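You operate a simulated robot arm through the tools that you are given. There is no shell and no other tool. Be economical: measure what you need, move in short steps, check, and stop when the job is done.

Carry out the task below with a simulated two-armed robot. There is one attempt and no reset: what you move stays moved.

## Task
On the narrow walkway by the tail lamp, fold the green cloth in half, so that its two long edges meet.

It is judged by the outcome, as a careful person would: the job done as asked, and still so three seconds after it is handed in. It fails if anything else is knocked over, pushed out of place, dropped, spilled or broken. Flat cloth is picked up by pressing the open fingertips on it (5 to 10 N) and closing them slowly along it; thin cloth reads only 2 to 8 mm in the jaws.

## Robot
Two 7-joint arms with two-finger grippers on one trunk, on a base that drives. Base frame: it is fixed to the floor where the robot stands at the start and does not move with it; the origin is under the middle of the robot, x ahead of it, y to its left, z up; the surface under the hand at the start is at about z = 80. Units: cm, rad, N and s.
The left shoulder is at the start at [2.5, 21.8, 110.5], the right one opposite. With the tool pointing down near the work surface each hand reaches from about 20 to 76 cm from the robot's upright axis, wherever it stands, measured 20 degrees to its own side. Places, roughly: green cloth [50, 20, 80]; narrow walkway by the tail lamp [50, 30, 80]. Payload 2.2 kg a hand.
Tool frame (each hand has its own): the origin (TCP) lies between the finger pads and is the grasp point; the fingertips stand 1.9 cm ahead of it; z points along the fingers, y is the line along which they close. The gripper opens to 11.6 cm. The gripper's body begins 7 cm behind the TCP.
Orientation is that of the tool frame in the base frame, as [roll, pitch, yaw] about the fixed x, y, z axes, in that order (R = Rz(yaw) Ry(pitch) Rx(roll)). With the fingers straight down and closing along the base's y, the tool's x points along the base's -x, its y along +y and its z along -z.

## Interface
- The arms move only by the tool servo_tool. It takes "left_deltas", "right_deltas" or both (then of equal length, played together; a hand with none holds still); each is a list of rows, each a list of 3 entries, a list of its own where there are three numbers: the shift along the tool's x, y, z in units of 400 mm (1.0 is 400 mm), then the turn, a rotation vector about the tool's x, y, z in units of 90 degrees (1.0 is 90 degrees), then the gripper command, from -1 (fully open) to 1 (shut), values between in proportion. In form: [[[dx, dy, dz], [ax, ay, az], fingers], ...]. A call has 1 to 10 rows; each row is the pose to reach, as a shift and turn from the pose commanded when the call began, along the tool's axes at that moment. A call with a number of a shift or a turn outside -1 to 1 is refused whole. A row lasts 0.2 s, in which the tool goes at most 5 cm and 0.15 rad; a call with a longer step from one row to the next is refused whole, and so is a gripper value outside its range. A pose out of reach is approached as far as the arm can. The call stops where the force on the tool passes 40 N (or 10 N more than at its start, if that is more) or the arm is blocked; 0.2 s more then pass. Each finger halts on what it meets, pressing with about 29 N; the grip force reading is that of the motor and also rises with nothing between the fingers. The clock runs only during rows and for 0.2 s after the last one: add rows that repeat a pose to give the fingers time. The reply holds the time, the measured pose of the TCP, the force on the tool along the base axes, the opening and the grip force, in the units named above and with some noise, with the torque about the TCP (base axes, N m) and any sound that the robot's microphone picked up.
- Cameras (640 x 400 px; columns grow to the right, rows downward): "scene" is now at [12.75, -0.18, 126.45]; the picture's right is [-0.05, -1.00, 0.00], its down [-0.66, 0.03, -0.75] and it looks along [0.75, -0.04, -0.66] (base axes); focal length 214 px, centre (320, 200). "left" rides on the left gripper at [6.9, 1.5, -9.7] in its tool frame; the picture's right is [-0.21, 0.98, 0.00], its down [-0.76, -0.17, -0.63] and it looks along [-0.62, -0.14, 0.77] (tool axes); focal length 251 px, centre (320, 200). "right" rides on the right gripper at [6.9, -1.5, -9.7] in its tool frame; the picture's right is [0.21, 0.98, 0.00], its down [-0.76, 0.17, -0.63] and it looks along [-0.62, 0.14, 0.77] (tool axes); focal length 251 px, centre (320, 200). There is no depth. A picture from a camera that has moved, and an enlarged one, comes with that camera's place and axes in the base frame and with its lens.
- grab_frame(camera): a new picture of that camera. It takes no simulated time.
- lift_body(by): slides the trunk up (or, below 0, down) by that many cm; the arms and the scene camera ride with it, the base frame stays. It gives what a move gives, with no picture.
- base_move(legs): drives the robot by 1 to 6 legs, each [ahead, left, turn to the left] in cm, cm and rad, along the robot's own axes; the way and the turn of a leg run together, so that a leg with both is an arc; at most 150 cm and 3.142 rad a leg. The arms and the cameras ride along, it lands a little off, and it stops where it bumps. It gives what a move gives.
- pan_tilt(pan, tilt): turns the head with the scene camera to pan (to the left, within 1.396 rad either way) and tilt (down, from -0.506 to 1.204), counted from straight ahead of the robot. It gives what a move gives.
- zoom(camera, box): a new picture of the part [left, top, right, bottom] of that camera's present view, enlarged. It takes no simulated time.
- finish_job(): hands the job in; it is judged then, once.

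Work in short steps. Places have to be worked out from the pictures, the camera data and where the tool is seen: move nearer, look again, correct. Check each grasp and each placing, and mend what went wrong. You have 120 turns and 92 pictures in all, those below and enlarged ones among them. Open the grippers and draw the arms clear of the work before you hand the job in, unless the task says otherwise; then end with one line.

The tools are called after "Emit:" by a JSON object that holds its "fn" and its "kwargs". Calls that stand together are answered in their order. servo_tool: Moves the arms, as the interface text tells. Its arguments: {"type":"object","properties":{"left_deltas":{"type":"array"},"right_deltas":{"type":"array"}},"required":[]} The other tools are called the same way: lift_body (by) slides the trunk up or down; base_move (legs) drives the base; pan_tilt (pan, tilt) turns the head that bears the scene camera; grab_frame (camera) takes a picture; zoom (camera, box) takes an enlarged picture of a part of a camera's view; finish_job () hands the job in.

At the start:

```text
time: 0.0
left_eef_pos: [51.28, 40.91, 101.77]
left_tool_rot: [-3.14, -0.002, -3.141]
left_force: [0.2, -0.5, -0.1]
left_ft_torque: [-0.02, -0.02, 0.01]
left_finger_gap: 11.58
left_grasp_force: 0.1
right_eef_pos: [54.11, -6.91, 97.87]
right_tool_rot: [-3.139, -0.002, -3.141]
right_force: [0.5, 0.7, 0.2]
right_ft_torque: [-0.03, 0.03, -0.01]
right_finger_gap: 11.62
right_grasp_force: 0.1
trunk travel left (down, up): [-25.0, 24.0]
robot x, y, heading: [0.26, -0.21, 0.002]
head pan, tilt: [-0.054, 0.721]
```

scene: 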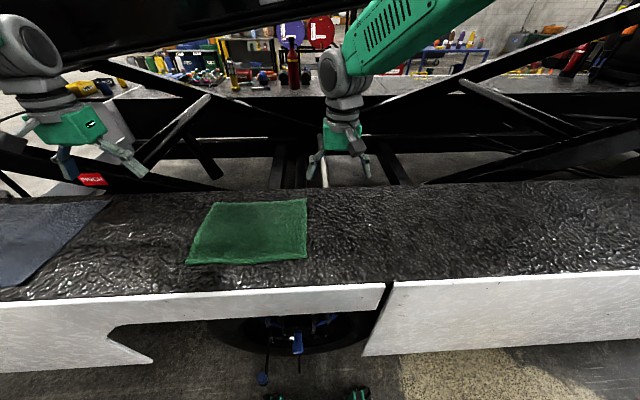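
right: 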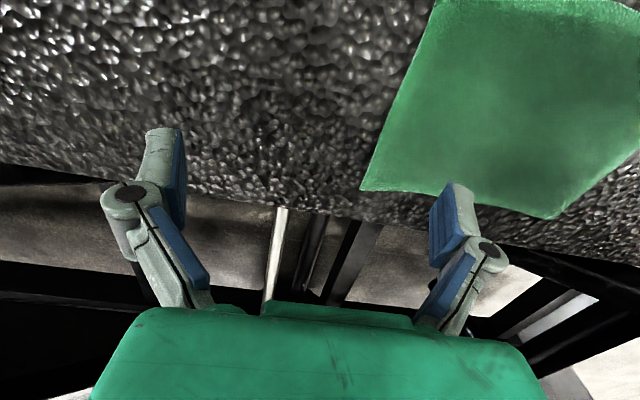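
left: 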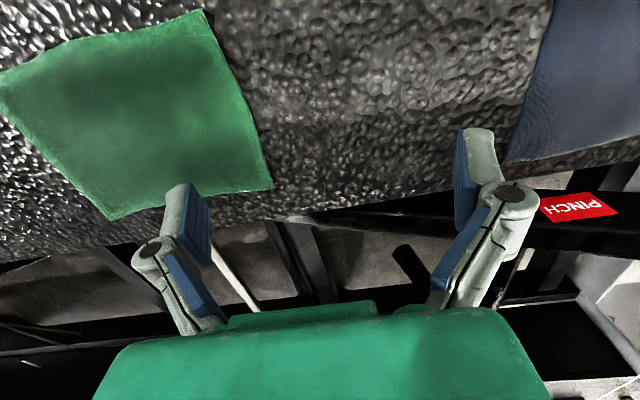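

The scene picture puts the cloth at about x 43.5–66 and y 1.5–31, so its long edges run along y. I plan to pinch both near corners, closing along y, and carry the near edge over to the far edge. First I move both hands above the near corners to look.

Emit:
{"fn": "servo_tool", "kwargs": {"left_deltas": [[[0.04, -0.075, 0.05], [0, 0, 0], -0.6], [[0.08, -0.15, 0.1], [0, 0, 0], -0.2], [[0.12, -0.225, 0.15], [0, 0, 0], 0.1], [[0.1625, -0.3, 0.2], [0, 0, 0], 0.3], [[0.1625, -0.3, 0.2], [0, 0, 0], 0.3]], "right_deltas": [[[0.06, 0.065, 0.03], [0, 0, 0], -0.6], [[0.12, 0.13, 0.06], [0, 0, 0], -0.2], [[0.18, 0.195, 0.09], [0, 0, 0], 0.1], [[0.2375, 0.2625, 0.125], [0, 0, 0], 0.3], [[0.2375, 0.2625, 0.125], [0, 0, 0], 0.3]]}}

Emit:
{"fn": "grab_frame", "kwargs": {"camera": "scene"}}

Emit:
{"fn": "grab_frame", "kwargs": {"camera": "left"}}

Emit:
{"fn": "grab_frame", "kwargs": {"camera": "right"}}

```text
time: 1.4
left_eef_pos: [44.17, 28.76, 94.17]
left_tool_rot: [-3.141, 0.006, 3.141]
left_force: [-1.1, 0.4, -0.3]
left_ft_torque: [0.0, 0.0, 0.01]
left_finger_gap: 4.06
left_grasp_force: 0.1
right_eef_pos: [46.2, 2.02, 95.09]
right_tool_rot: [3.066, -0.004, 3.075]
right_force: [-0.4, -0.4, -0.3]
right_ft_torque: [-0.01, 0.01, 0.03]
right_finger_gap: 4.07
right_grasp_force: 0.0
trunk travel left (down, up): [-25.0, 24.0]
robot x, y, heading: [-0.25, -0.13, 0.004]
head pan, tilt: [-0.054, 0.721]
stopped in row 5 (right hand): the arm was blocked; the commanded pose is now the measured one
```

```text
88 pictures are left
camera scene: at [12.62, -0.09, 126.46], right [-0.05, -1.0, 0.0], down [-0.66, 0.03, -0.75], along [0.75, -0.04, -0.66], focal length 214 px, centre (320, 200)
```

scene: 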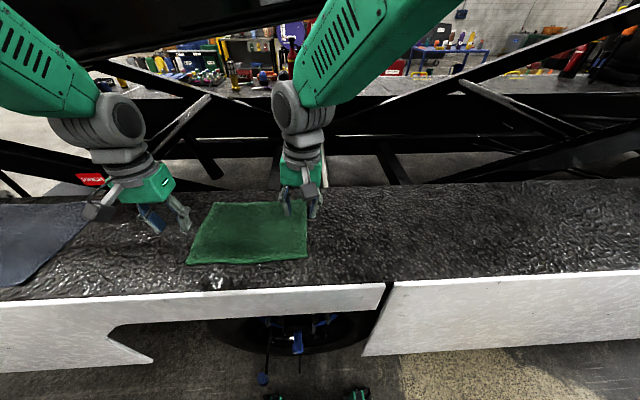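

```text
87 pictures are left
camera left: at [37.15, 30.34, 103.74], right [0.21, 0.98, 0.0], down [0.75, -0.17, 0.64], along [0.62, -0.14, -0.77], focal length 251 px, centre (320, 200)
```

left: 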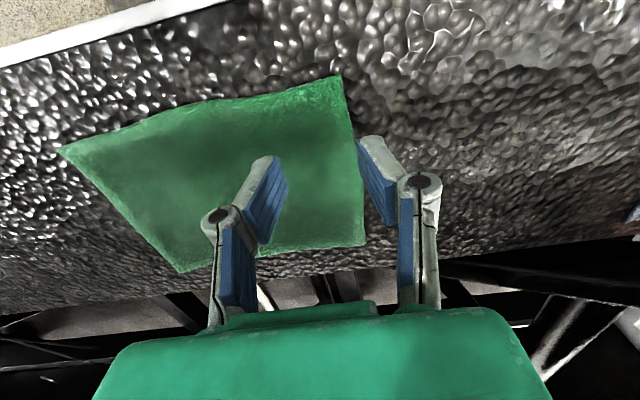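

```text
86 pictures are left
camera right: at [39.05, 0.21, 104.66], right [-0.15, 0.99, 0.07], down [0.77, 0.07, 0.64], along [0.63, 0.15, -0.77], focal length 251 px, centre (320, 200)
```

right: 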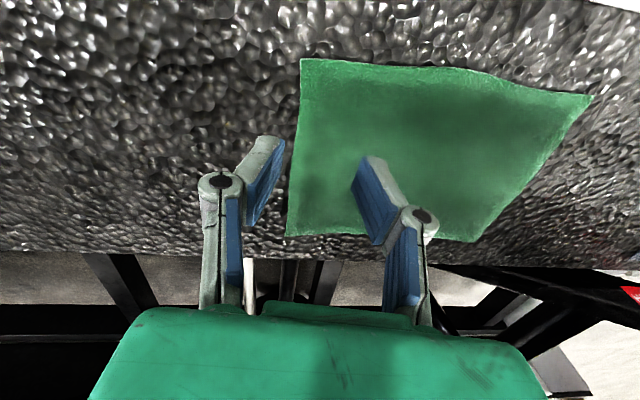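

All four views agree on the corners: NL(43.2,31), NR(43.5,1.2), FL(65.7,31), FR(66.4,1.5). The right arm was blocked with no force on the tool, probably because it was reaching across its body, so I want to drive left to centre the robot on the cloth. I look left first to see whether the way is clear.

Emit:
{"fn": "pan_tilt", "kwargs": {"pan": 0.9, "tilt": 0.5}}

Emit:
{"fn": "grab_frame", "kwargs": {"camera": "scene"}}

Emit:
{"fn": "pan_tilt", "kwargs": {"pan": 0.6, "tilt": 1.15}}

Emit:
{"fn": "grab_frame", "kwargs": {"camera": "scene"}}

```text
time: 2.6
left_eef_pos: [44.15, 28.67, 94.27]
left_tool_rot: [-3.141, 0.006, -3.141]
left_force: [0.0, 0.3, 0.0]
left_ft_torque: [-0.01, 0.01, 0.01]
left_finger_gap: 4.08
left_grasp_force: 0.1
right_eef_pos: [46.15, 1.98, 95.09]
right_tool_rot: [3.067, -0.003, 3.076]
right_force: [-0.1, 0.0, 0.0]
right_ft_torque: [-0.01, 0.0, 0.02]
right_finger_gap: 4.07
right_grasp_force: 0.1
trunk travel left (down, up): [-25.0, 24.0]
robot x, y, heading: [0.05, 0.02, 0.001]
head pan, tilt: [0.901, 0.499]
```

```text
85 pictures are left
camera scene: at [9.94, 7.39, 128.4], right [0.78, -0.62, 0.0], down [-0.3, -0.38, -0.88], along [0.54, 0.69, -0.48], focal length 214 px, centre (320, 200)
```

scene: 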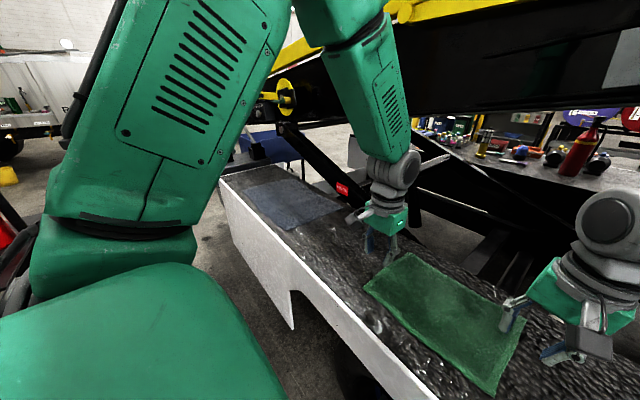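

```text
time: 3.7
left_eef_pos: [44.33, 28.57, 94.2]
left_tool_rot: [3.139, 0.004, -3.141]
left_force: [-0.4, -0.6, -0.5]
left_ft_torque: [-0.01, -0.01, 0.01]
left_finger_gap: 4.06
left_grasp_force: 0.0
right_eef_pos: [46.14, 2.06, 95.3]
right_tool_rot: [3.066, -0.002, 3.076]
right_force: [-0.1, -0.6, -0.1]
right_ft_torque: [0.01, 0.01, 0.03]
right_finger_gap: 4.05
right_grasp_force: 0.1
trunk travel left (down, up): [-25.0, 24.0]
robot x, y, heading: [0.07, -0.18, 0.001]
head pan, tilt: [0.6, 1.15]
```

```text
84 pictures are left
camera scene: at [9.18, 3.63, 123.33], right [0.57, -0.82, 0.0], down [-0.75, -0.52, -0.41], along [0.33, 0.23, -0.91], focal length 214 px, centre (320, 200)
```

scene: 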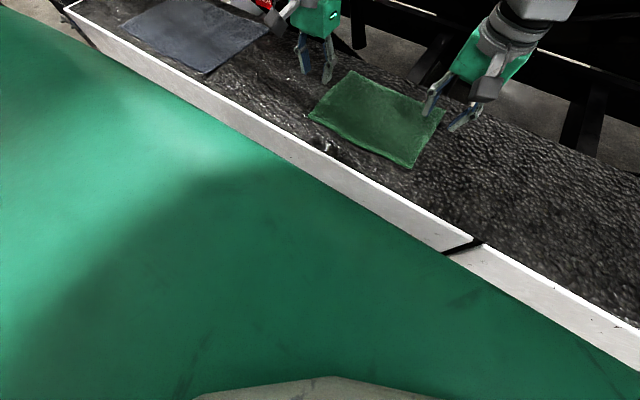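

The floor to the left is clear, and the blue sheet lies flat, well below the hands. I drive 15 cm left to centre on the cloth and point the head at it.

Emit:
{"fn": "base_move", "kwargs": {"legs": [[0, 15, 0]]}}

Emit:
{"fn": "pan_tilt", "kwargs": {"pan": 0, "tilt": 0.8}}

Emit:
{"fn": "grab_frame", "kwargs": {"camera": "scene"}}

```text
time: 5.0
left_eef_pos: [44.31, 41.79, 94.51]
left_tool_rot: [3.123, 0.004, 3.14]
left_force: [0.4, -2.1, 0.9]
left_ft_torque: [0.08, 0.01, 0.02]
left_finger_gap: 4.08
left_grasp_force: 0.0
right_eef_pos: [46.67, 15.01, 95.61]
right_tool_rot: [3.039, -0.007, 3.067]
right_force: [0.8, -1.5, 1.1]
right_ft_torque: [0.13, 0.07, -0.03]
right_finger_gap: 4.06
right_grasp_force: 0.0
trunk travel left (down, up): [-25.0, 24.0]
robot x, y, heading: [-0.22, 14.56, -0.006]
head pan, tilt: [0.6, 1.15]
```

```text
time: 6.0
left_eef_pos: [43.93, 45.53, 93.9]
left_tool_rot: [-3.122, 0.007, -3.138]
left_force: [-0.3, 0.5, 0.2]
left_ft_torque: [-0.06, -0.04, 0.01]
left_finger_gap: 4.08
left_grasp_force: 0.0
right_eef_pos: [46.58, 18.48, 96.19]
right_tool_rot: [3.057, 0.003, 3.058]
right_force: [-0.3, 0.6, 0.4]
right_ft_torque: [-0.08, 0.02, 0.0]
right_finger_gap: 4.07
right_grasp_force: 0.0
trunk travel left (down, up): [-25.0, 24.0]
robot x, y, heading: [-0.14, 15.45, 0.008]
head pan, tilt: [0.0, 0.799]
```

```text
83 pictures are left
camera scene: at [12.33, 15.91, 125.8], right [0.0, -1.0, 0.01], down [-0.72, -0.01, -0.69], along [0.69, 0.0, -0.72], focal length 214 px, centre (320, 200)
```

scene: 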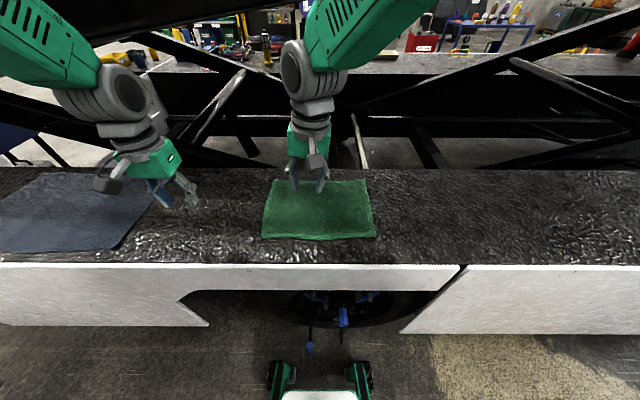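

The robot now stands at y≈15.4. I square up the right hand and bring both hands above the near corners, tips about 4 cm over the surface.

Emit:
{"fn": "servo_tool", "kwargs": {"left_deltas": [[[-0.001, -0.09, 0.04], [0, 0, 0], 0.3], [[-0.003, -0.18, 0.08], [0, 0, 0], 0.3], [[-0.004, -0.27, 0.12], [0, 0, 0], 0.3], [[-0.006, -0.36, 0.16], [0, 0, 0], 0.3], [[-0.007, -0.445, 0.1975], [0, 0, 0], 0.3], [[-0.007, -0.445, 0.1975], [0, 0, 0], 0.3]], "right_deltas": [[[0.005, -0.075, 0.045], [0.011, 0, -0.011], 0.3], [[0.01, -0.15, 0.09], [0.022, 0, -0.022], 0.3], [[0.015, -0.225, 0.135], [0.033, 0, -0.033], 0.3], [[0.02, -0.3, 0.18], [0.044, 0, -0.044], 0.3], [[0.0255, -0.374, 0.224], [0.054, -0.002, -0.053], 0.3], [[0.0255, -0.374, 0.224], [0.054, -0.002, -0.053], 0.3]]}}

Emit:
{"fn": "grab_frame", "kwargs": {"camera": "left"}}

Emit:
{"fn": "grab_frame", "kwargs": {"camera": "right"}}

```text
time: 7.5
left_eef_pos: [44.29, 23.59, 86.65]
left_tool_rot: [3.126, 0.013, 3.134]
left_force: [0.2, -1.7, 1.1]
left_ft_torque: [0.17, 0.02, 0.0]
left_finger_gap: 4.06
left_grasp_force: 0.1
right_eef_pos: [44.33, 0.85, 85.26]
right_tool_rot: [3.125, 0.008, -3.135]
right_force: [0.9, -1.7, 0.6]
right_ft_torque: [0.1, -0.01, -0.02]
right_finger_gap: 4.06
right_grasp_force: 0.0
trunk travel left (down, up): [-25.0, 24.0]
robot x, y, heading: [-0.06, 14.43, 0.004]
head pan, tilt: [0.0, 0.799]
```

```text
82 pictures are left
camera left: at [37.21, 25.1, 96.3], right [0.22, 0.97, 0.02], down [0.75, -0.18, 0.64], along [0.63, -0.13, -0.77], focal length 251 px, centre (320, 200)
```

left: 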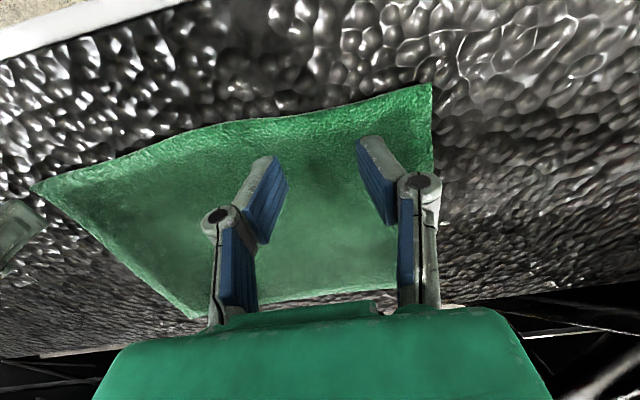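

```text
81 pictures are left
camera right: at [37.17, -1.09, 94.81], right [-0.22, 0.97, 0.01], down [0.75, 0.16, 0.64], along [0.62, 0.15, -0.77], focal length 251 px, centre (320, 200)
```

right: 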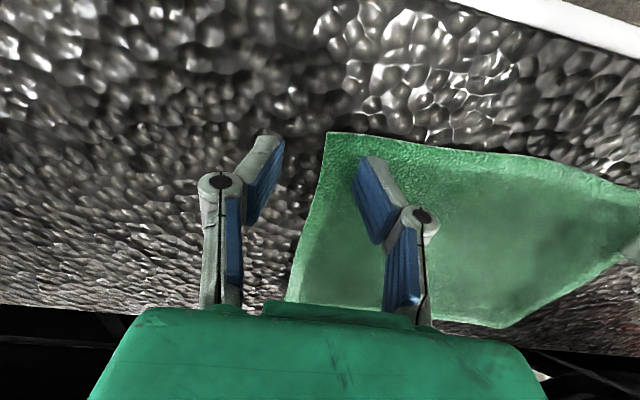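

The base is still swaying, and the corner estimate holds at (43.1, 31.0). I let it settle and re-read the poses.

Emit:
{"fn": "servo_tool", "kwargs": {"left_deltas": [[[0, 0, 0], [0, 0, 0], 0.3], [[0, 0, 0], [0, 0, 0], 0.3], [[0, 0, 0], [0, 0, 0], 0.3], [[0, 0, 0], [0, 0, 0], 0.3], [[0, 0, 0], [0, 0, 0], 0.3]], "right_deltas": [[[0, 0, 0], [0, 0, 0], 0.3], [[0, 0, 0], [0, 0, 0], 0.3], [[0, 0, 0], [0, 0, 0], 0.3], [[0, 0, 0], [0, 0, 0], 0.3], [[0, 0, 0], [0, 0, 0], 0.3]]}}

```text
time: 8.7
left_eef_pos: [44.24, 27.89, 86.28]
left_tool_rot: [-3.122, 0.009, 3.141]
left_force: [0.4, 1.0, 0.4]
left_ft_torque: [-0.1, -0.01, 0.01]
left_finger_gap: 4.04
left_grasp_force: 0.1
right_eef_pos: [44.23, 4.77, 85.59]
right_tool_rot: [-3.123, 0.009, -3.129]
right_force: [0.8, 0.9, -0.5]
right_ft_torque: [-0.09, 0.01, -0.01]
right_finger_gap: 4.06
right_grasp_force: 0.0
trunk travel left (down, up): [-25.0, 24.0]
robot x, y, heading: [0.18, 15.19, -0.001]
head pan, tilt: [0.0, 0.799]
```

Both hands are on target: left y 27.9, right y 4.8, x 44.2. I lower them slowly until the tips are just above the cloth.

Emit:
{"fn": "servo_tool", "kwargs": {"left_deltas": [[[0, 0, 0.025], [0, 0, 0], 0.3], [[0, 0, 0.05], [0, 0, 0], 0.3], [[0, 0, 0.075], [0, 0, 0], 0.3], [[0, 0, 0.095], [0, 0, 0], 0.3], [[0, 0, 0.095], [0, 0, 0], 0.3], [[0, 0, 0.095], [0, 0, 0], 0.3]], "right_deltas": [[[0, 0.0, 0.025], [0, 0, 0], 0.3], [[0, 0, 0.045], [0, 0, 0], 0.3], [[0, 0, 0.065], [0, 0, 0], 0.3], [[0, 0, 0.08], [0, 0, 0], 0.3], [[0, 0, 0.08], [0, 0, 0], 0.3], [[0, 0, 0.08], [0, 0, 0], 0.3]]}}

Emit:
{"fn": "grab_frame", "kwargs": {"camera": "left"}}

Emit:
{"fn": "grab_frame", "kwargs": {"camera": "right"}}

```text
time: 10.1
left_eef_pos: [44.18, 25.28, 82.7]
left_tool_rot: [3.134, 0.012, 3.134]
left_force: [-0.7, -0.7, 0.1]
left_ft_torque: [0.06, -0.02, 0.01]
left_finger_gap: 4.06
left_grasp_force: 0.1
right_eef_pos: [44.18, 2.03, 82.29]
right_tool_rot: [3.141, 0.005, -3.135]
right_force: [1.1, -2.7, 3.3]
right_ft_torque: [0.05, 0.01, -0.03]
right_finger_gap: 4.01
right_grasp_force: 0.1
trunk travel left (down, up): [-25.0, 24.0]
robot x, y, heading: [0.26, 14.73, 0.004]
head pan, tilt: [0.0, 0.799]
```

```text
80 pictures are left
camera left: at [37.22, 26.74, 92.28], right [0.22, 0.98, 0.01], down [0.75, -0.18, 0.64], along [0.62, -0.14, -0.77], focal length 251 px, centre (320, 200)
```

left: 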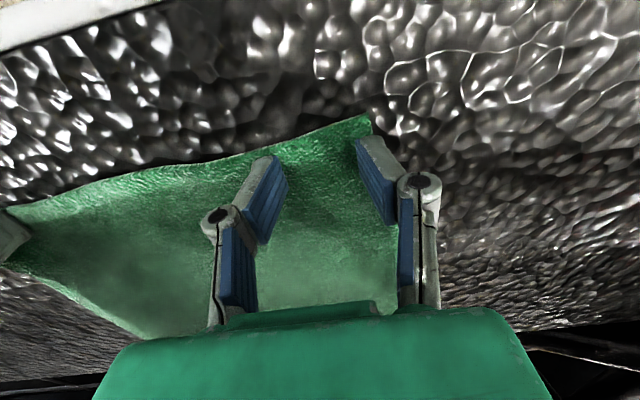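

```text
79 pictures are left
camera right: at [37.2, 0.38, 91.83], right [-0.22, 0.98, 0.0], down [0.75, 0.17, 0.64], along [0.62, 0.14, -0.77], focal length 251 px, centre (320, 200)
```

right: 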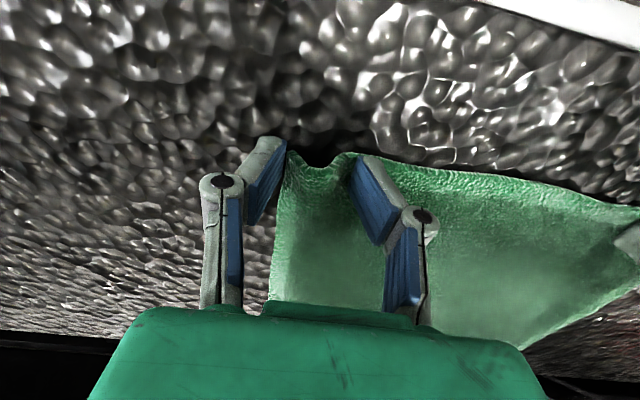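

The hands still sway sideways and the right one is already touching (3.3 N). I lift the right hand a little and wait for the sway to die out.

Emit:
{"fn": "servo_tool", "kwargs": {"left_deltas": [[[0, 0, 0], [0, 0, 0], 0.3], [[0, 0, 0], [0, 0, 0], 0.3], [[0, 0, 0], [0, 0, 0], 0.3], [[0, 0, 0], [0, 0, 0], 0.3], [[0, 0, 0], [0, 0, 0], 0.3], [[0, 0, 0], [0, 0, 0], 0.3], [[0, 0, 0], [0, 0, 0], 0.3], [[0, 0, 0], [0, 0, 0], 0.3], [[0, 0, 0], [0, 0, 0], 0.3], [[0, 0, 0], [0, 0, 0], 0.3]], "right_deltas": [[[0, 0, -0.03], [0, 0, 0], 0.3], [[0, 0, -0.03], [0, 0, 0], 0.3], [[0, 0, -0.03], [0, 0, 0], 0.3], [[0, 0, -0.03], [0, 0, 0], 0.3], [[0, 0, -0.03], [0, 0, 0], 0.3], [[0, 0, -0.03], [0, 0, 0], 0.3], [[0, 0, -0.03], [0, 0, 0], 0.3], [[0, 0, -0.03], [0, 0, 0], 0.3], [[0, 0, -0.03], [0, 0, 0], 0.3], [[0, 0, -0.03], [0, 0, 0], 0.3]]}}

Emit:
{"fn": "servo_tool", "kwargs": {"left_deltas": [[[0, 0, 0], [0, 0, 0], 0.3], [[0, 0, 0], [0, 0, 0], 0.3]]}}

Emit:
{"fn": "servo_tool", "kwargs": {"left_deltas": [[[0, 0, 0], [0, 0, 0], 0.3], [[0, 0, 0], [0, 0, 0], 0.3]]}}

Emit:
{"fn": "grab_frame", "kwargs": {"camera": "right"}}

Emit:
{"fn": "grab_frame", "kwargs": {"camera": "left"}}

```text
time: 12.2
left_eef_pos: [44.32, 26.07, 82.64]
left_tool_rot: [-3.134, 0.01, -3.139]
left_force: [0.4, -0.3, 0.1]
left_ft_torque: [0.03, 0.01, 0.0]
left_finger_gap: 4.04
left_grasp_force: 0.0
right_eef_pos: [44.18, 3.29, 83.6]
right_tool_rot: [-3.136, 0.007, -3.133]
right_force: [1.1, -0.4, -0.5]
right_ft_torque: [0.01, 0.05, -0.04]
right_finger_gap: 4.08
right_grasp_force: 0.1
trunk travel left (down, up): [-25.0, 24.0]
robot x, y, heading: [0.45, 14.84, 0.003]
head pan, tilt: [0.0, 0.799]
```

```text
time: 12.8
left_eef_pos: [44.31, 26.28, 82.6]
left_tool_rot: [-3.137, 0.009, 3.141]
left_force: [-0.2, -0.1, -0.4]
left_ft_torque: [-0.02, -0.02, 0.02]
left_finger_gap: 4.08
left_grasp_force: 0.1
right_eef_pos: [44.24, 3.19, 83.68]
right_tool_rot: [-3.137, 0.008, -3.132]
right_force: [-0.4, 0.5, 0.3]
right_ft_torque: [-0.01, 0.0, 0.05]
right_finger_gap: 4.08
right_grasp_force: 0.0
trunk travel left (down, up): [-25.0, 24.0]
robot x, y, heading: [0.14, 14.92, 0.006]
head pan, tilt: [0.0, 0.799]
```

```text
time: 13.4
left_eef_pos: [44.3, 25.92, 82.6]
left_tool_rot: [-3.139, 0.01, 3.14]
left_force: [0.2, 0.2, 0.0]
left_ft_torque: [0.03, 0.0, 0.02]
left_finger_gap: 4.09
left_grasp_force: 0.1
right_eef_pos: [44.21, 2.97, 83.57]
right_tool_rot: [-3.138, 0.006, -3.133]
right_force: [0.4, -0.5, -0.2]
right_ft_torque: [0.02, -0.01, -0.01]
right_finger_gap: 4.06
right_grasp_force: 0.0
trunk travel left (down, up): [-25.0, 24.0]
robot x, y, heading: [-0.02, 14.81, 0.002]
head pan, tilt: [0.0, 0.799]
```

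```text
78 pictures are left
camera right: at [37.21, 1.26, 93.16], right [-0.22, 0.97, 0.0], down [0.75, 0.17, 0.64], along [0.62, 0.14, -0.77], focal length 251 px, centre (320, 200)
```

right: 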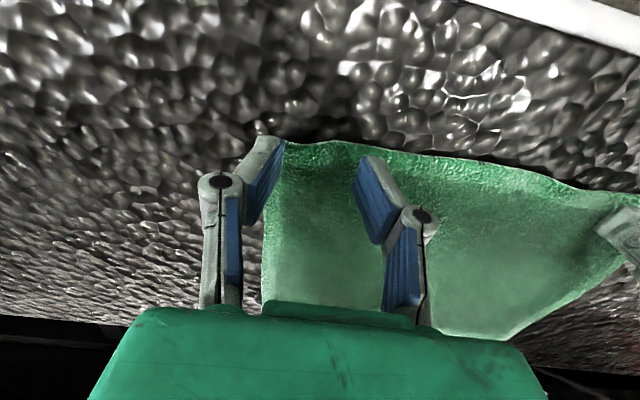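

```text
77 pictures are left
camera left: at [37.29, 27.57, 92.21], right [0.22, 0.98, 0.0], down [0.75, -0.16, 0.64], along [0.62, -0.14, -0.77], focal length 251 px, centre (320, 200)
```

left: 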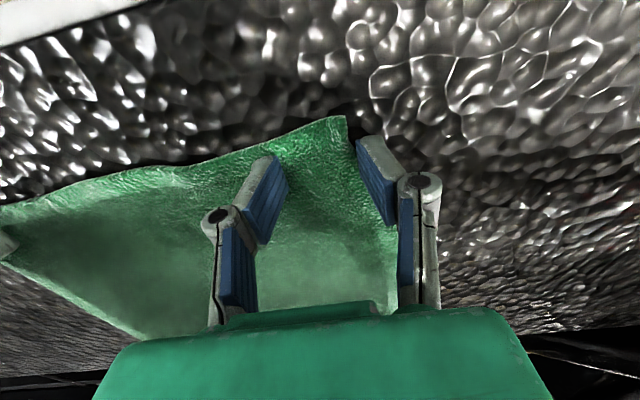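

The hands have settled (left y 26, right y 3), but the contact seems to have dragged the cloth a little toward −y. I check with the scene camera.

Emit:
{"fn": "zoom", "kwargs": {"camera": "scene", "box": [220, 140, 420, 265]}}

```text
3.20 times, centred on (320, 202) of scene
camera zoom: at [12.35, 14.68, 125.81], right [0.0, -1.0, 0.0], down [-0.72, 0.0, -0.69], along [0.69, 0.0, -0.72], focal length 686 px, centre (320, 192)
```

zoom: 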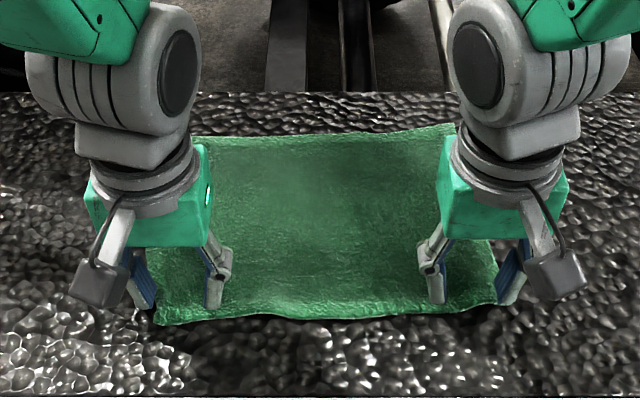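

The near edge now runs from about (42.1, 27.6) to (44.3, 0.2), a slight rotation that's still fine to grasp. I make small, slow corrections: left to (43.2, 24.2), right to (44.5, 3.6).

Emit:
{"fn": "servo_tool", "kwargs": {"left_deltas": [[[0, 0, -0.02], [0, 0, 0], 0.3], [[0.005, -0.008, -0.02], [0, 0, 0], 0.3], [[0.012, -0.018, -0.02], [0, 0, 0], 0.3], [[0.018, -0.028, -0.02], [0, 0, 0], 0.3], [[0.024, -0.038, -0.02], [0, 0, 0], 0.3], [[0.028, -0.045, -0.02], [0, 0, 0], 0.3], [[0.028, -0.045, -0.02], [0, 0, 0], 0.3], [[0.028, -0.045, -0.02], [0, 0, 0], 0.3], [[0.028, -0.045, -0.02], [0, 0, 0], 0.3], [[0.028, -0.045, -0.02], [0, 0, 0], 0.3]], "right_deltas": [[[0, 0, 0], [0, 0, 0], 0.3], [[-0.001, 0.003, 0], [0, 0, 0], 0.3], [[-0.002, 0.006, 0], [0, 0, 0], 0.3], [[-0.003, 0.009, 0], [0, 0, 0], 0.3], [[-0.005, 0.012, 0], [0, 0, 0], 0.3], [[-0.007, 0.015, 0], [0, 0, 0], 0.3], [[-0.007, 0.015, 0], [0, 0, 0], 0.3], [[-0.007, 0.015, 0], [0, 0, 0], 0.3], [[-0.007, 0.015, 0], [0, 0, 0], 0.3], [[-0.007, 0.015, 0], [0, 0, 0], 0.3]]}}

Emit:
{"fn": "grab_frame", "kwargs": {"camera": "left"}}

Emit:
{"fn": "grab_frame", "kwargs": {"camera": "right"}}

```text
time: 15.7
left_eef_pos: [43.27, 24.52, 83.31]
left_tool_rot: [-3.115, -0.002, -3.121]
left_force: [-0.9, -0.1, 0.5]
left_ft_torque: [0.0, 0.01, 0.01]
left_finger_gap: 4.04
left_grasp_force: 0.1
right_eef_pos: [44.42, 3.63, 83.56]
right_tool_rot: [-3.139, 0.008, -3.134]
right_force: [-0.4, 0.1, 0.1]
right_ft_torque: [0.01, -0.01, -0.03]
right_finger_gap: 4.05
right_grasp_force: 0.1
trunk travel left (down, up): [-25.0, 24.0]
robot x, y, heading: [-0.14, 15.02, -0.001]
head pan, tilt: [0.0, 0.799]
```

```text
75 pictures are left
camera left: at [36.31, 26.25, 92.93], right [0.19, 0.98, -0.03], down [0.76, -0.13, 0.64], along [0.62, -0.14, -0.77], focal length 251 px, centre (320, 200)
```

left: 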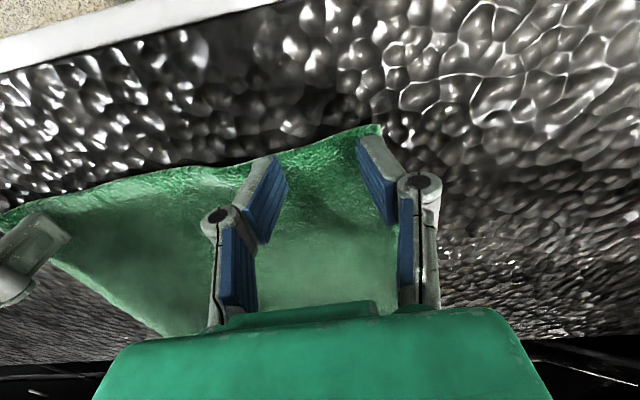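

```text
74 pictures are left
camera right: at [37.42, 1.99, 93.19], right [-0.22, 0.97, -0.01], down [0.75, 0.18, 0.64], along [0.62, 0.14, -0.77], focal length 251 px, centre (320, 200)
```

right: 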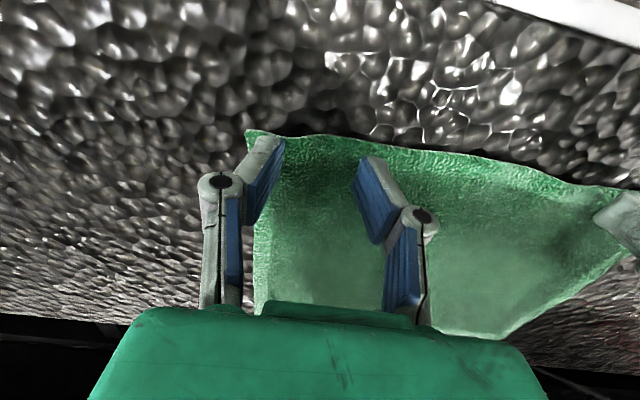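

Both grippers straddle the near-edge corners as planned. Now I lower until light contact, roughly 1.5 cm further.

Emit:
{"fn": "servo_tool", "kwargs": {"left_deltas": [[[0, 0, 0.01], [0, 0, 0], 0.3], [[0, 0, 0.02], [0, 0, 0], 0.3], [[0, 0, 0.027], [0, 0, 0], 0.3], [[0, 0, 0.033], [0, 0, 0], 0.3], [[0, 0, 0.036], [0, 0, 0], 0.3], [[0, 0, 0.036], [0, 0, 0], 0.3]], "right_deltas": [[[0, 0, 0.01], [0, 0, 0], 0.3], [[0, 0, 0.02], [0, 0, 0], 0.3], [[0, 0, 0.03], [0, 0, 0], 0.3], [[0, 0, 0.037], [0, 0, 0], 0.3], [[0, 0, 0.042], [0, 0, 0], 0.3], [[0, 0, 0.042], [0, 0, 0], 0.3]]}}

```text
time: 17.1
left_eef_pos: [43.43, 24.4, 82.29]
left_tool_rot: [-3.113, 0.012, -3.122]
left_force: [-0.8, -0.8, 7.8]
left_ft_torque: [0.18, 0.03, -0.05]
left_finger_gap: 4.11
left_grasp_force: 0.7
right_eef_pos: [44.51, 3.59, 81.86]
right_tool_rot: [-3.136, 0.01, -3.134]
right_force: [5.5, 0.7, 10.8]
right_ft_torque: [0.0, -0.15, 0.03]
right_finger_gap: 4.38
right_grasp_force: 0.0
trunk travel left (down, up): [-25.0, 24.0]
robot x, y, heading: [0.05, 14.88, -0.001]
head pan, tilt: [0.0, 0.799]
```

Contact forces are 7.8 N and 10.8 N, about right. I close both grippers slowly.

Emit:
{"fn": "servo_tool", "kwargs": {"left_deltas": [[[0, 0, 0], [0, 0, 0], 0.37], [[0, 0, 0], [0, 0, 0], 0.44], [[0, 0, 0], [0, 0, 0], 0.51], [[0, 0, 0], [0, 0, 0], 0.58], [[0, 0, 0], [0, 0, 0], 0.65], [[0, 0, 0], [0, 0, 0], 0.72], [[0, 0, 0], [0, 0, 0], 0.79], [[0, 0, 0], [0, 0, 0], 0.86], [[0, 0, 0], [0, 0, 0], 0.93], [[0, 0, 0], [0, 0, 0], 1.0]], "right_deltas": [[[0, 0, -0.002], [0, 0, 0], 0.37], [[0, 0, -0.002], [0, 0, 0], 0.44], [[0, 0, -0.002], [0, 0, 0], 0.51], [[0, 0, -0.002], [0, 0, 0], 0.58], [[0, 0, -0.002], [0, 0, 0], 0.65], [[0, 0, -0.002], [0, 0, 0], 0.72], [[0, 0, -0.002], [0, 0, 0], 0.79], [[0, 0, -0.002], [0, 0, 0], 0.86], [[0, 0, -0.002], [0, 0, 0], 0.93], [[0, 0, -0.002], [0, 0, 0], 1.0]]}}

Emit:
{"fn": "grab_frame", "kwargs": {"camera": "left"}}

Emit:
{"fn": "grab_frame", "kwargs": {"camera": "right"}}

```text
time: 19.2
left_eef_pos: [43.42, 24.4, 82.2]
left_tool_rot: [-3.117, 0.007, -3.122]
left_force: [-1.6, 0.6, 5.7]
left_ft_torque: [0.04, 0.06, 0.04]
left_finger_gap: 0.44
left_grasp_force: 29.1
right_eef_pos: [44.3, 3.67, 82.19]
right_tool_rot: [-3.138, 0.009, -3.133]
right_force: [2.5, -3.6, 32.3]
right_ft_torque: [0.0, -0.05, 0.01]
right_finger_gap: 0.67
right_grasp_force: 28.8
trunk travel left (down, up): [-25.0, 24.0]
robot x, y, heading: [-0.06, 14.74, 0.001]
head pan, tilt: [0.0, 0.799]
```

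```text
73 pictures are left
camera left: at [36.3, 26.21, 91.79], right [0.2, 0.98, -0.02], down [0.75, -0.14, 0.64], along [0.63, -0.14, -0.77], focal length 251 px, centre (320, 200)
```

left: 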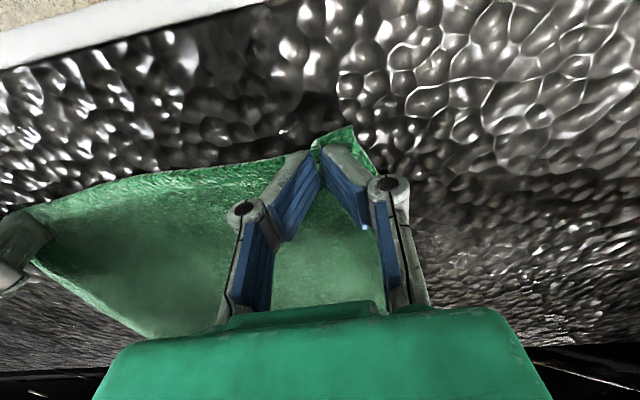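

```text
72 pictures are left
camera right: at [37.32, 1.98, 91.74], right [-0.22, 0.97, -0.01], down [0.75, 0.18, 0.64], along [0.62, 0.14, -0.77], focal length 251 px, centre (320, 200)
```

right: 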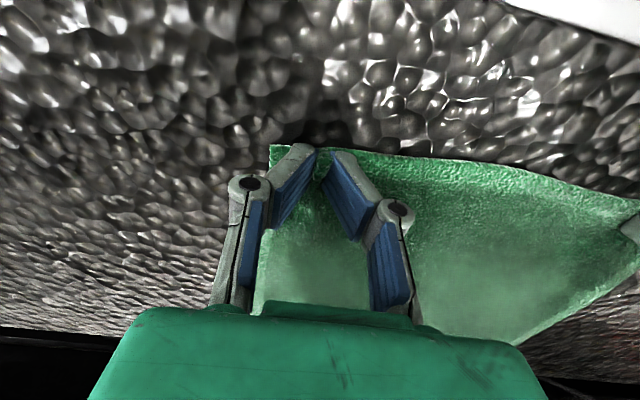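

The gaps read 4.4 and 6.7 mm, which fits a pinch of cloth in each hand. I lift both hands 5 cm slowly and check.

Emit:
{"fn": "servo_tool", "kwargs": {"left_deltas": [[[0, 0, -0.015], [0, 0, 0], 1], [[0, 0, -0.03], [0, 0, 0], 1], [[0, 0, -0.05], [0, 0, 0], 1], [[0, 0, -0.075], [0, 0, 0], 1], [[0, 0, -0.1], [0, 0, 0], 1], [[0, 0, -0.125], [0, 0, 0], 1], [[0, 0, -0.125], [0, 0, 0], 1]], "right_deltas": [[[0, 0, -0.015], [0, 0, 0], 1], [[0, 0, -0.03], [0, 0, 0], 1], [[0, 0, -0.05], [0, 0, 0], 1], [[0, 0, -0.075], [0, 0, 0], 1], [[0, 0, -0.1], [0, 0, 0], 1], [[0, 0, -0.125], [0, 0, 0], 1], [[0, 0, -0.125], [0, 0, 0], 1]]}}

Emit:
{"fn": "grab_frame", "kwargs": {"camera": "scene"}}

Emit:
{"fn": "grab_frame", "kwargs": {"camera": "left"}}

Emit:
{"fn": "grab_frame", "kwargs": {"camera": "right"}}

```text
time: 20.9
left_eef_pos: [43.26, 24.36, 87.07]
left_tool_rot: [-3.124, 0.005, -3.134]
left_force: [1.1, -0.8, -0.1]
left_ft_torque: [0.04, 0.04, 0.02]
left_finger_gap: 0.4
left_grasp_force: 28.9
right_eef_pos: [44.46, 3.46, 86.88]
right_tool_rot: [-3.139, 0.004, -3.134]
right_force: [-0.1, 1.2, -0.1]
right_ft_torque: [0.0, 0.04, -0.01]
right_finger_gap: 0.65
right_grasp_force: 28.9
trunk travel left (down, up): [-25.0, 24.0]
robot x, y, heading: [-0.17, 14.43, 0.005]
head pan, tilt: [0.0, 0.799]
```

```text
71 pictures are left
camera scene: at [12.38, 14.82, 125.8], right [0.0, -1.0, 0.0], down [-0.72, 0.0, -0.69], along [0.69, 0.0, -0.72], focal length 214 px, centre (320, 200)
```

scene: 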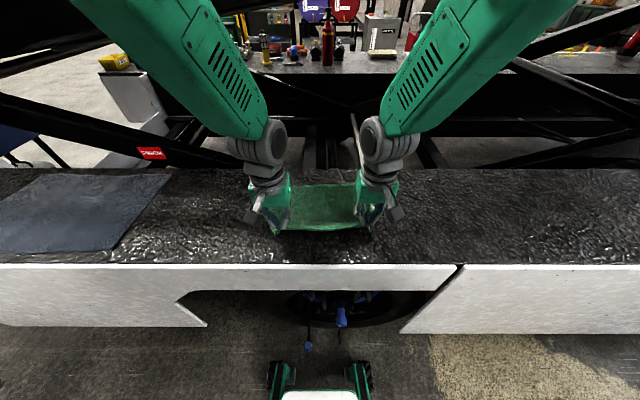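

```text
70 pictures are left
camera left: at [36.3, 26.06, 96.57], right [0.21, 0.98, -0.02], down [0.75, -0.15, 0.64], along [0.62, -0.14, -0.77], focal length 251 px, centre (320, 200)
```

left: 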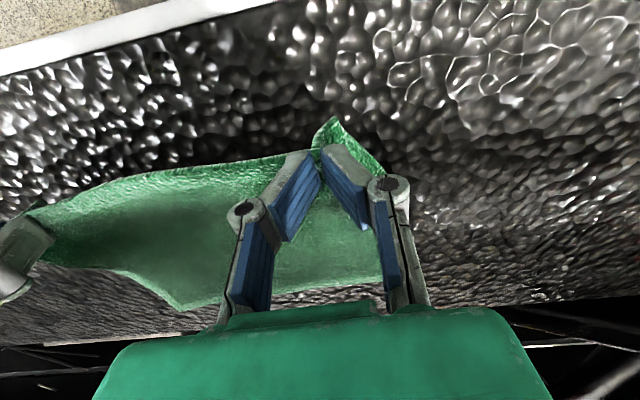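

```text
69 pictures are left
camera right: at [37.42, 1.92, 96.51], right [-0.22, 0.97, 0.0], down [0.75, 0.18, 0.64], along [0.62, 0.14, -0.77], focal length 251 px, centre (320, 200)
```

right: 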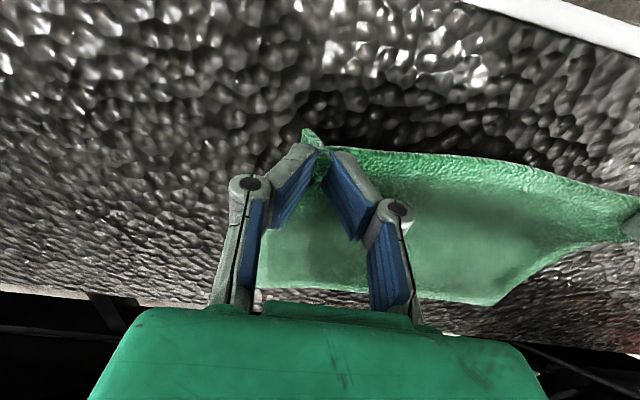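

Both corners are held and the edge is up. I carry the edge over in an arc around the fold line, starting with half the way (10 cm ahead, 4 cm up) and tilting the fingertips slightly toward the robot so the hem turns over.

Emit:
{"fn": "servo_tool", "kwargs": {"left_deltas": [[[-0.02, 0, -0.02], [0, 0, 0], 1], [[-0.05, 0, -0.04], [0, 0.02, 0], 1], [[-0.08, 0, -0.06], [0, 0.04, 0], 1], [[-0.115, 0, -0.08], [0, 0.06, 0], 1], [[-0.15, 0, -0.09], [0, 0.08, 0], 1], [[-0.185, 0, -0.1], [0, 0.1, 0], 1], [[-0.22, 0, -0.1], [0, 0.12, 0], 1], [[-0.25, 0, -0.1], [0, 0.14, 0], 1], [[-0.25, 0, -0.1], [0, 0.14, 0], 1]], "right_deltas": [[[-0.02, 0, -0.02], [0, 0, 0], 1], [[-0.05, 0, -0.04], [0, 0.02, 0], 1], [[-0.08, 0, -0.06], [0, 0.04, 0], 1], [[-0.115, 0, -0.08], [0, 0.06, 0], 1], [[-0.15, 0, -0.09], [0, 0.08, 0], 1], [[-0.185, 0, -0.1], [0, 0.1, 0], 1], [[-0.22, 0, -0.1], [0, 0.12, 0], 1], [[-0.25, 0, -0.1], [0, 0.14, 0], 1], [[-0.25, 0, -0.1], [0, 0.14, 0], 1]]}}

Emit:
{"fn": "grab_frame", "kwargs": {"camera": "scene"}}

Emit:
{"fn": "grab_frame", "kwargs": {"camera": "left"}}

Emit:
{"fn": "grab_frame", "kwargs": {"camera": "right"}}

```text
time: 22.9
left_eef_pos: [53.02, 24.28, 91.1]
left_tool_rot: [-3.138, -0.211, 3.142]
left_force: [-0.3, -0.7, 0.2]
left_ft_torque: [0.0, -0.02, 0.04]
left_finger_gap: 0.44
left_grasp_force: 29.4
right_eef_pos: [54.43, 3.71, 91.04]
right_tool_rot: [-3.137, -0.215, -3.133]
right_force: [0.4, 0.3, 0.4]
right_ft_torque: [0.02, -0.05, 0.04]
right_finger_gap: 0.63
right_grasp_force: 29.1
trunk travel left (down, up): [-25.0, 24.0]
robot x, y, heading: [0.0, 14.6, 0.005]
head pan, tilt: [0.0, 0.799]
```

```text
68 pictures are left
camera scene: at [12.39, 14.85, 125.81], right [0.0, -1.0, 0.0], down [-0.72, 0.0, -0.69], along [0.69, 0.0, -0.72], focal length 214 px, centre (320, 200)
```

scene: 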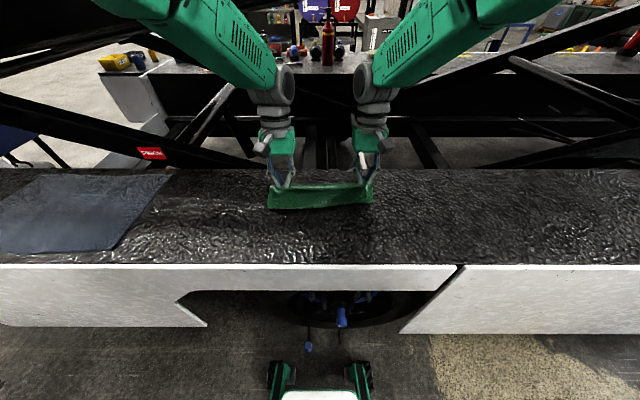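

```text
67 pictures are left
camera left: at [48.31, 25.91, 101.93], right [0.21, 0.98, -0.05], down [0.87, -0.17, 0.46], along [0.44, -0.14, -0.89], focal length 251 px, centre (320, 200)
```

left: 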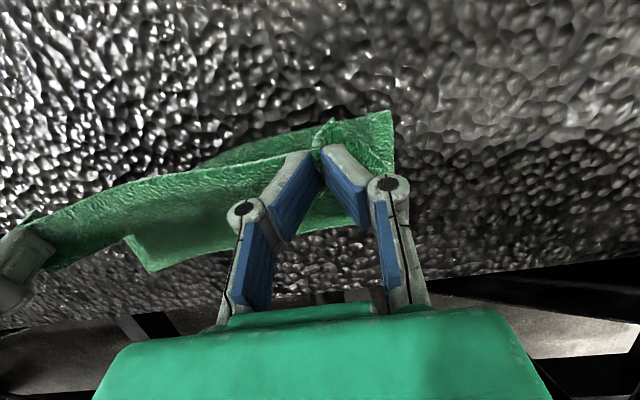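

```text
66 pictures are left
camera right: at [49.68, 2.01, 101.95], right [-0.22, 0.97, 0.04], down [0.87, 0.18, 0.46], along [0.44, 0.14, -0.89], focal length 251 px, centre (320, 200)
```

right: 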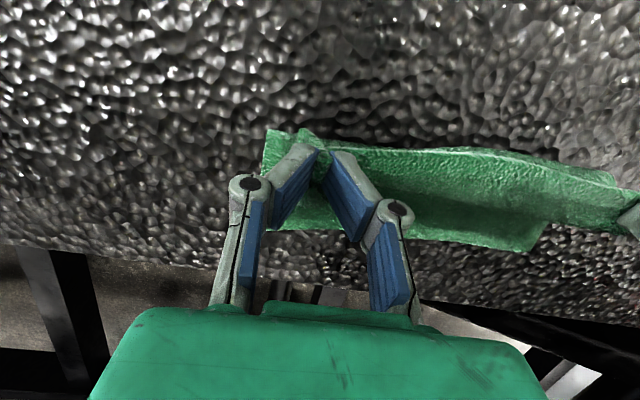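

Both hands hold and the fold is forming. I place the far edge from about (64.6, 0.5) to (62, 29.5). I continue the arc to just above it, increasing the tilt.

Emit:
{"fn": "servo_tool", "kwargs": {"left_deltas": [[[-0.03, 0, -0.007], [0, 0.012, 0], 1], [[-0.061, 0, -0.013], [0, 0.024, 0], 1], [[-0.093, 0, -0.014], [0, 0.036, 0], 1], [[-0.125, 0, -0.014], [0, 0.048, 0], 1], [[-0.153, 0, -0.001], [0, 0.06, 0], 1], [[-0.1815, 0, 0.012], [0, 0.072, 0], 1], [[-0.208, 0, 0.032], [0, 0.084, 0], 1], [[-0.2335, 0, 0.052], [0, 0.096, 0], 1], [[-0.253, 0, 0.073], [0, 0.108, 0], 1], [[-0.271, 0, 0.095], [0, 0.12, 0], 1]], "right_deltas": [[[-0.031, 0, -0.007], [0, 0.012, 0], 1], [[-0.063, 0, -0.013], [0, 0.024, 0], 1], [[-0.096, 0, -0.014], [0, 0.036, 0], 1], [[-0.129, 0, -0.014], [0, 0.048, 0], 1], [[-0.159, 0, -0.002], [0, 0.06, 0], 1], [[-0.189, 0, 0.01], [0, 0.072, 0], 1], [[-0.216, 0, 0.03], [0, 0.084, 0], 1], [[-0.243, 0, 0.05], [0, 0.096, 0], 1], [[-0.263, 0, 0.071], [0, 0.108, 0], 1], [[-0.283, 0, 0.092], [0, 0.12, 0], 1]]}}

Emit:
{"fn": "zoom", "kwargs": {"camera": "scene", "box": [220, 125, 420, 250]}}

Emit:
{"fn": "grab_frame", "kwargs": {"camera": "left"}}

Emit:
{"fn": "grab_frame", "kwargs": {"camera": "right"}}

```text
time: 25.1
left_eef_pos: [61.6, 23.23, 84.99]
left_tool_rot: [-3.137, -0.404, -3.141]
left_force: [0.6, 0.8, -0.2]
left_ft_torque: [0.04, 0.01, 0.02]
left_finger_gap: 0.43
left_grasp_force: 28.8
left hand out of reach, approached as far as the arm can: row 9, 10
right_eef_pos: [62.12, 3.22, 85.09]
right_tool_rot: [-3.137, -0.406, -3.134]
right_force: [0.1, 0.3, -0.1]
right_ft_torque: [0.0, 0.02, 0.01]
right_finger_gap: 0.62
right_grasp_force: 28.7
right hand out of reach, approached as far as the arm can: row 8, 9, 10
trunk travel left (down, up): [-25.0, 24.0]
robot x, y, heading: [-0.02, 14.9, 0.0]
head pan, tilt: [0.0, 0.799]
```

```text
3.20 times, centred on (320, 188) of scene
camera zoom: at [12.71, 14.82, 125.75], right [0.0, -1.0, 0.0], down [-0.72, 0.0, -0.69], along [0.69, 0.0, -0.72], focal length 686 px, centre (320, 240)
```

zoom: 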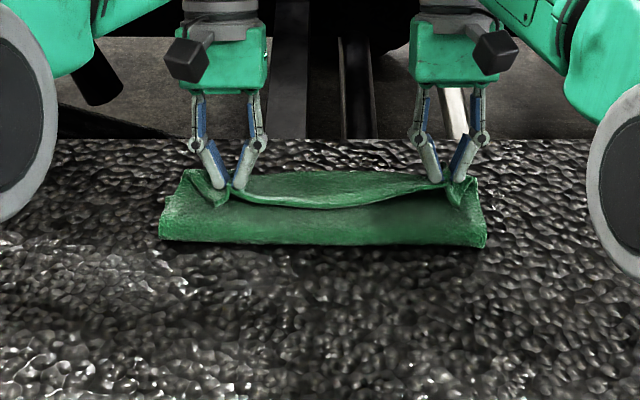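

```text
64 pictures are left
camera left: at [58.85, 24.89, 96.51], right [0.2, 0.98, -0.09], down [0.94, -0.17, 0.29], along [0.26, -0.14, -0.95], focal length 251 px, centre (320, 200)
```

left: 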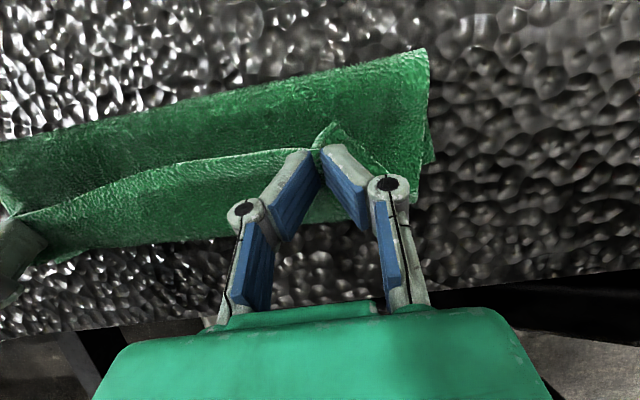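

```text
63 pictures are left
camera right: at [59.49, 1.58, 96.79], right [-0.21, 0.98, 0.08], down [0.94, 0.18, 0.28], along [0.26, 0.13, -0.96], focal length 251 px, centre (320, 200)
```

right: 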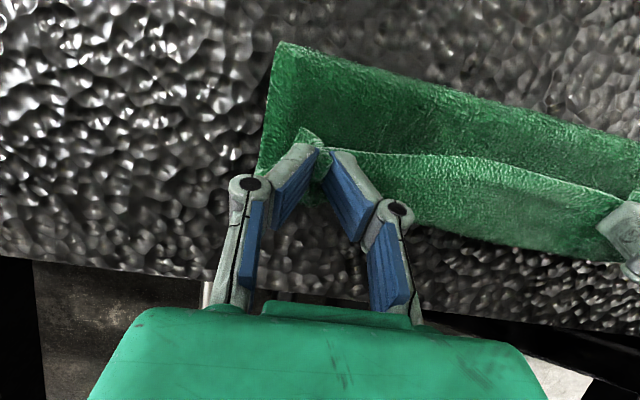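

The fold looks good, but the arms are at their reach limit with this tilt and are 2–3 cm short. I drive the base 3 cm forward to gain reach.

Emit:
{"fn": "base_move", "kwargs": {"legs": [[3, 0, 0]]}}

Emit:
{"fn": "servo_tool", "kwargs": {"left_deltas": [[[0, 0, 0], [0, 0, 0], 1], [[0, 0, 0], [0, 0, 0], 1], [[0, 0, 0], [0, 0, 0], 1], [[0, 0, 0], [0, 0, 0], 1], [[0, 0, 0], [0, 0, 0], 1], [[0, 0, 0], [0, 0, 0], 1]]}}

Emit:
{"fn": "grab_frame", "kwargs": {"camera": "left"}}

Emit:
{"fn": "grab_frame", "kwargs": {"camera": "right"}}

Emit:
{"fn": "zoom", "kwargs": {"camera": "scene", "box": [220, 125, 420, 250]}}

```text
time: 25.9
left_eef_pos: [64.32, 23.28, 84.97]
left_tool_rot: [-3.137, -0.402, -3.141]
left_force: [0.2, -0.3, -0.4]
left_ft_torque: [0.0, 0.01, 0.02]
left_finger_gap: 0.41
left_grasp_force: 29.3
right_eef_pos: [65.14, 3.32, 85.43]
right_tool_rot: [-3.139, -0.403, -3.132]
right_force: [0.6, 0.3, -0.5]
right_ft_torque: [-0.01, 0.04, 0.02]
right_finger_gap: 0.65
right_grasp_force: 28.8
trunk travel left (down, up): [-25.0, 24.0]
robot x, y, heading: [3.22, 14.57, 0.004]
head pan, tilt: [0.0, 0.799]
```

```text
time: 27.3
left_eef_pos: [64.27, 23.07, 85.23]
left_tool_rot: [-3.139, -0.396, 3.141]
left_force: [0.1, 0.4, 0.3]
left_ft_torque: [0.04, -0.01, -0.01]
left_finger_gap: 0.43
left_grasp_force: 28.9
right_eef_pos: [64.57, 3.35, 84.96]
right_tool_rot: [-3.13, -0.428, -3.133]
right_force: [0.1, -0.3, 0.7]
right_ft_torque: [0.04, -0.05, 0.03]
right_finger_gap: 0.62
right_grasp_force: 28.8
trunk travel left (down, up): [-25.0, 24.0]
robot x, y, heading: [2.78, 14.8, 0.006]
head pan, tilt: [0.0, 0.799]
```

```text
62 pictures are left
camera left: at [61.67, 24.77, 96.81], right [0.2, 0.98, -0.09], down [0.94, -0.17, 0.29], along [0.27, -0.14, -0.95], focal length 251 px, centre (320, 200)
```

left: 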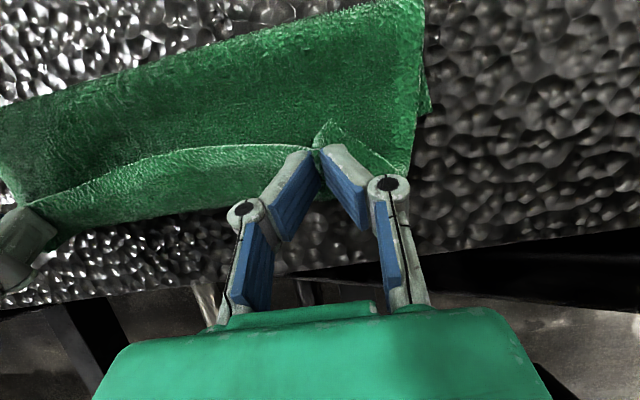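

```text
61 pictures are left
camera right: at [62.09, 1.78, 96.57], right [-0.21, 0.97, 0.08], down [0.95, 0.18, 0.26], along [0.24, 0.13, -0.96], focal length 251 px, centre (320, 200)
```

right: 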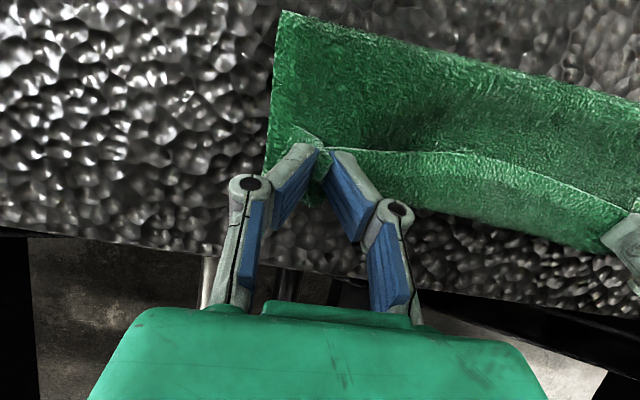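

```text
3.20 times, centred on (320, 188) of scene
camera zoom: at [15.52, 14.85, 125.78], right [0.0, -1.0, 0.0], down [-0.72, 0.0, -0.69], along [0.69, 0.0, -0.72], focal length 686 px, centre (320, 240)
```

zoom: 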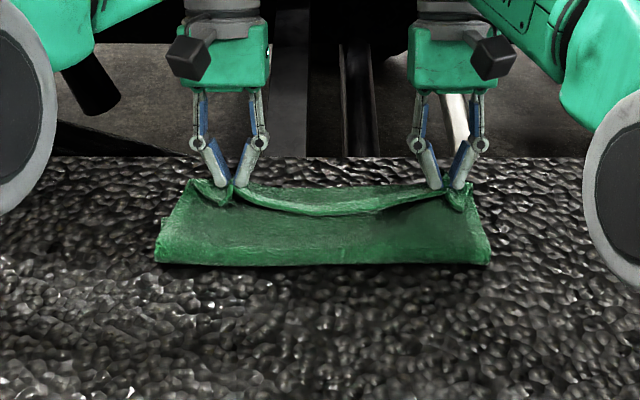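

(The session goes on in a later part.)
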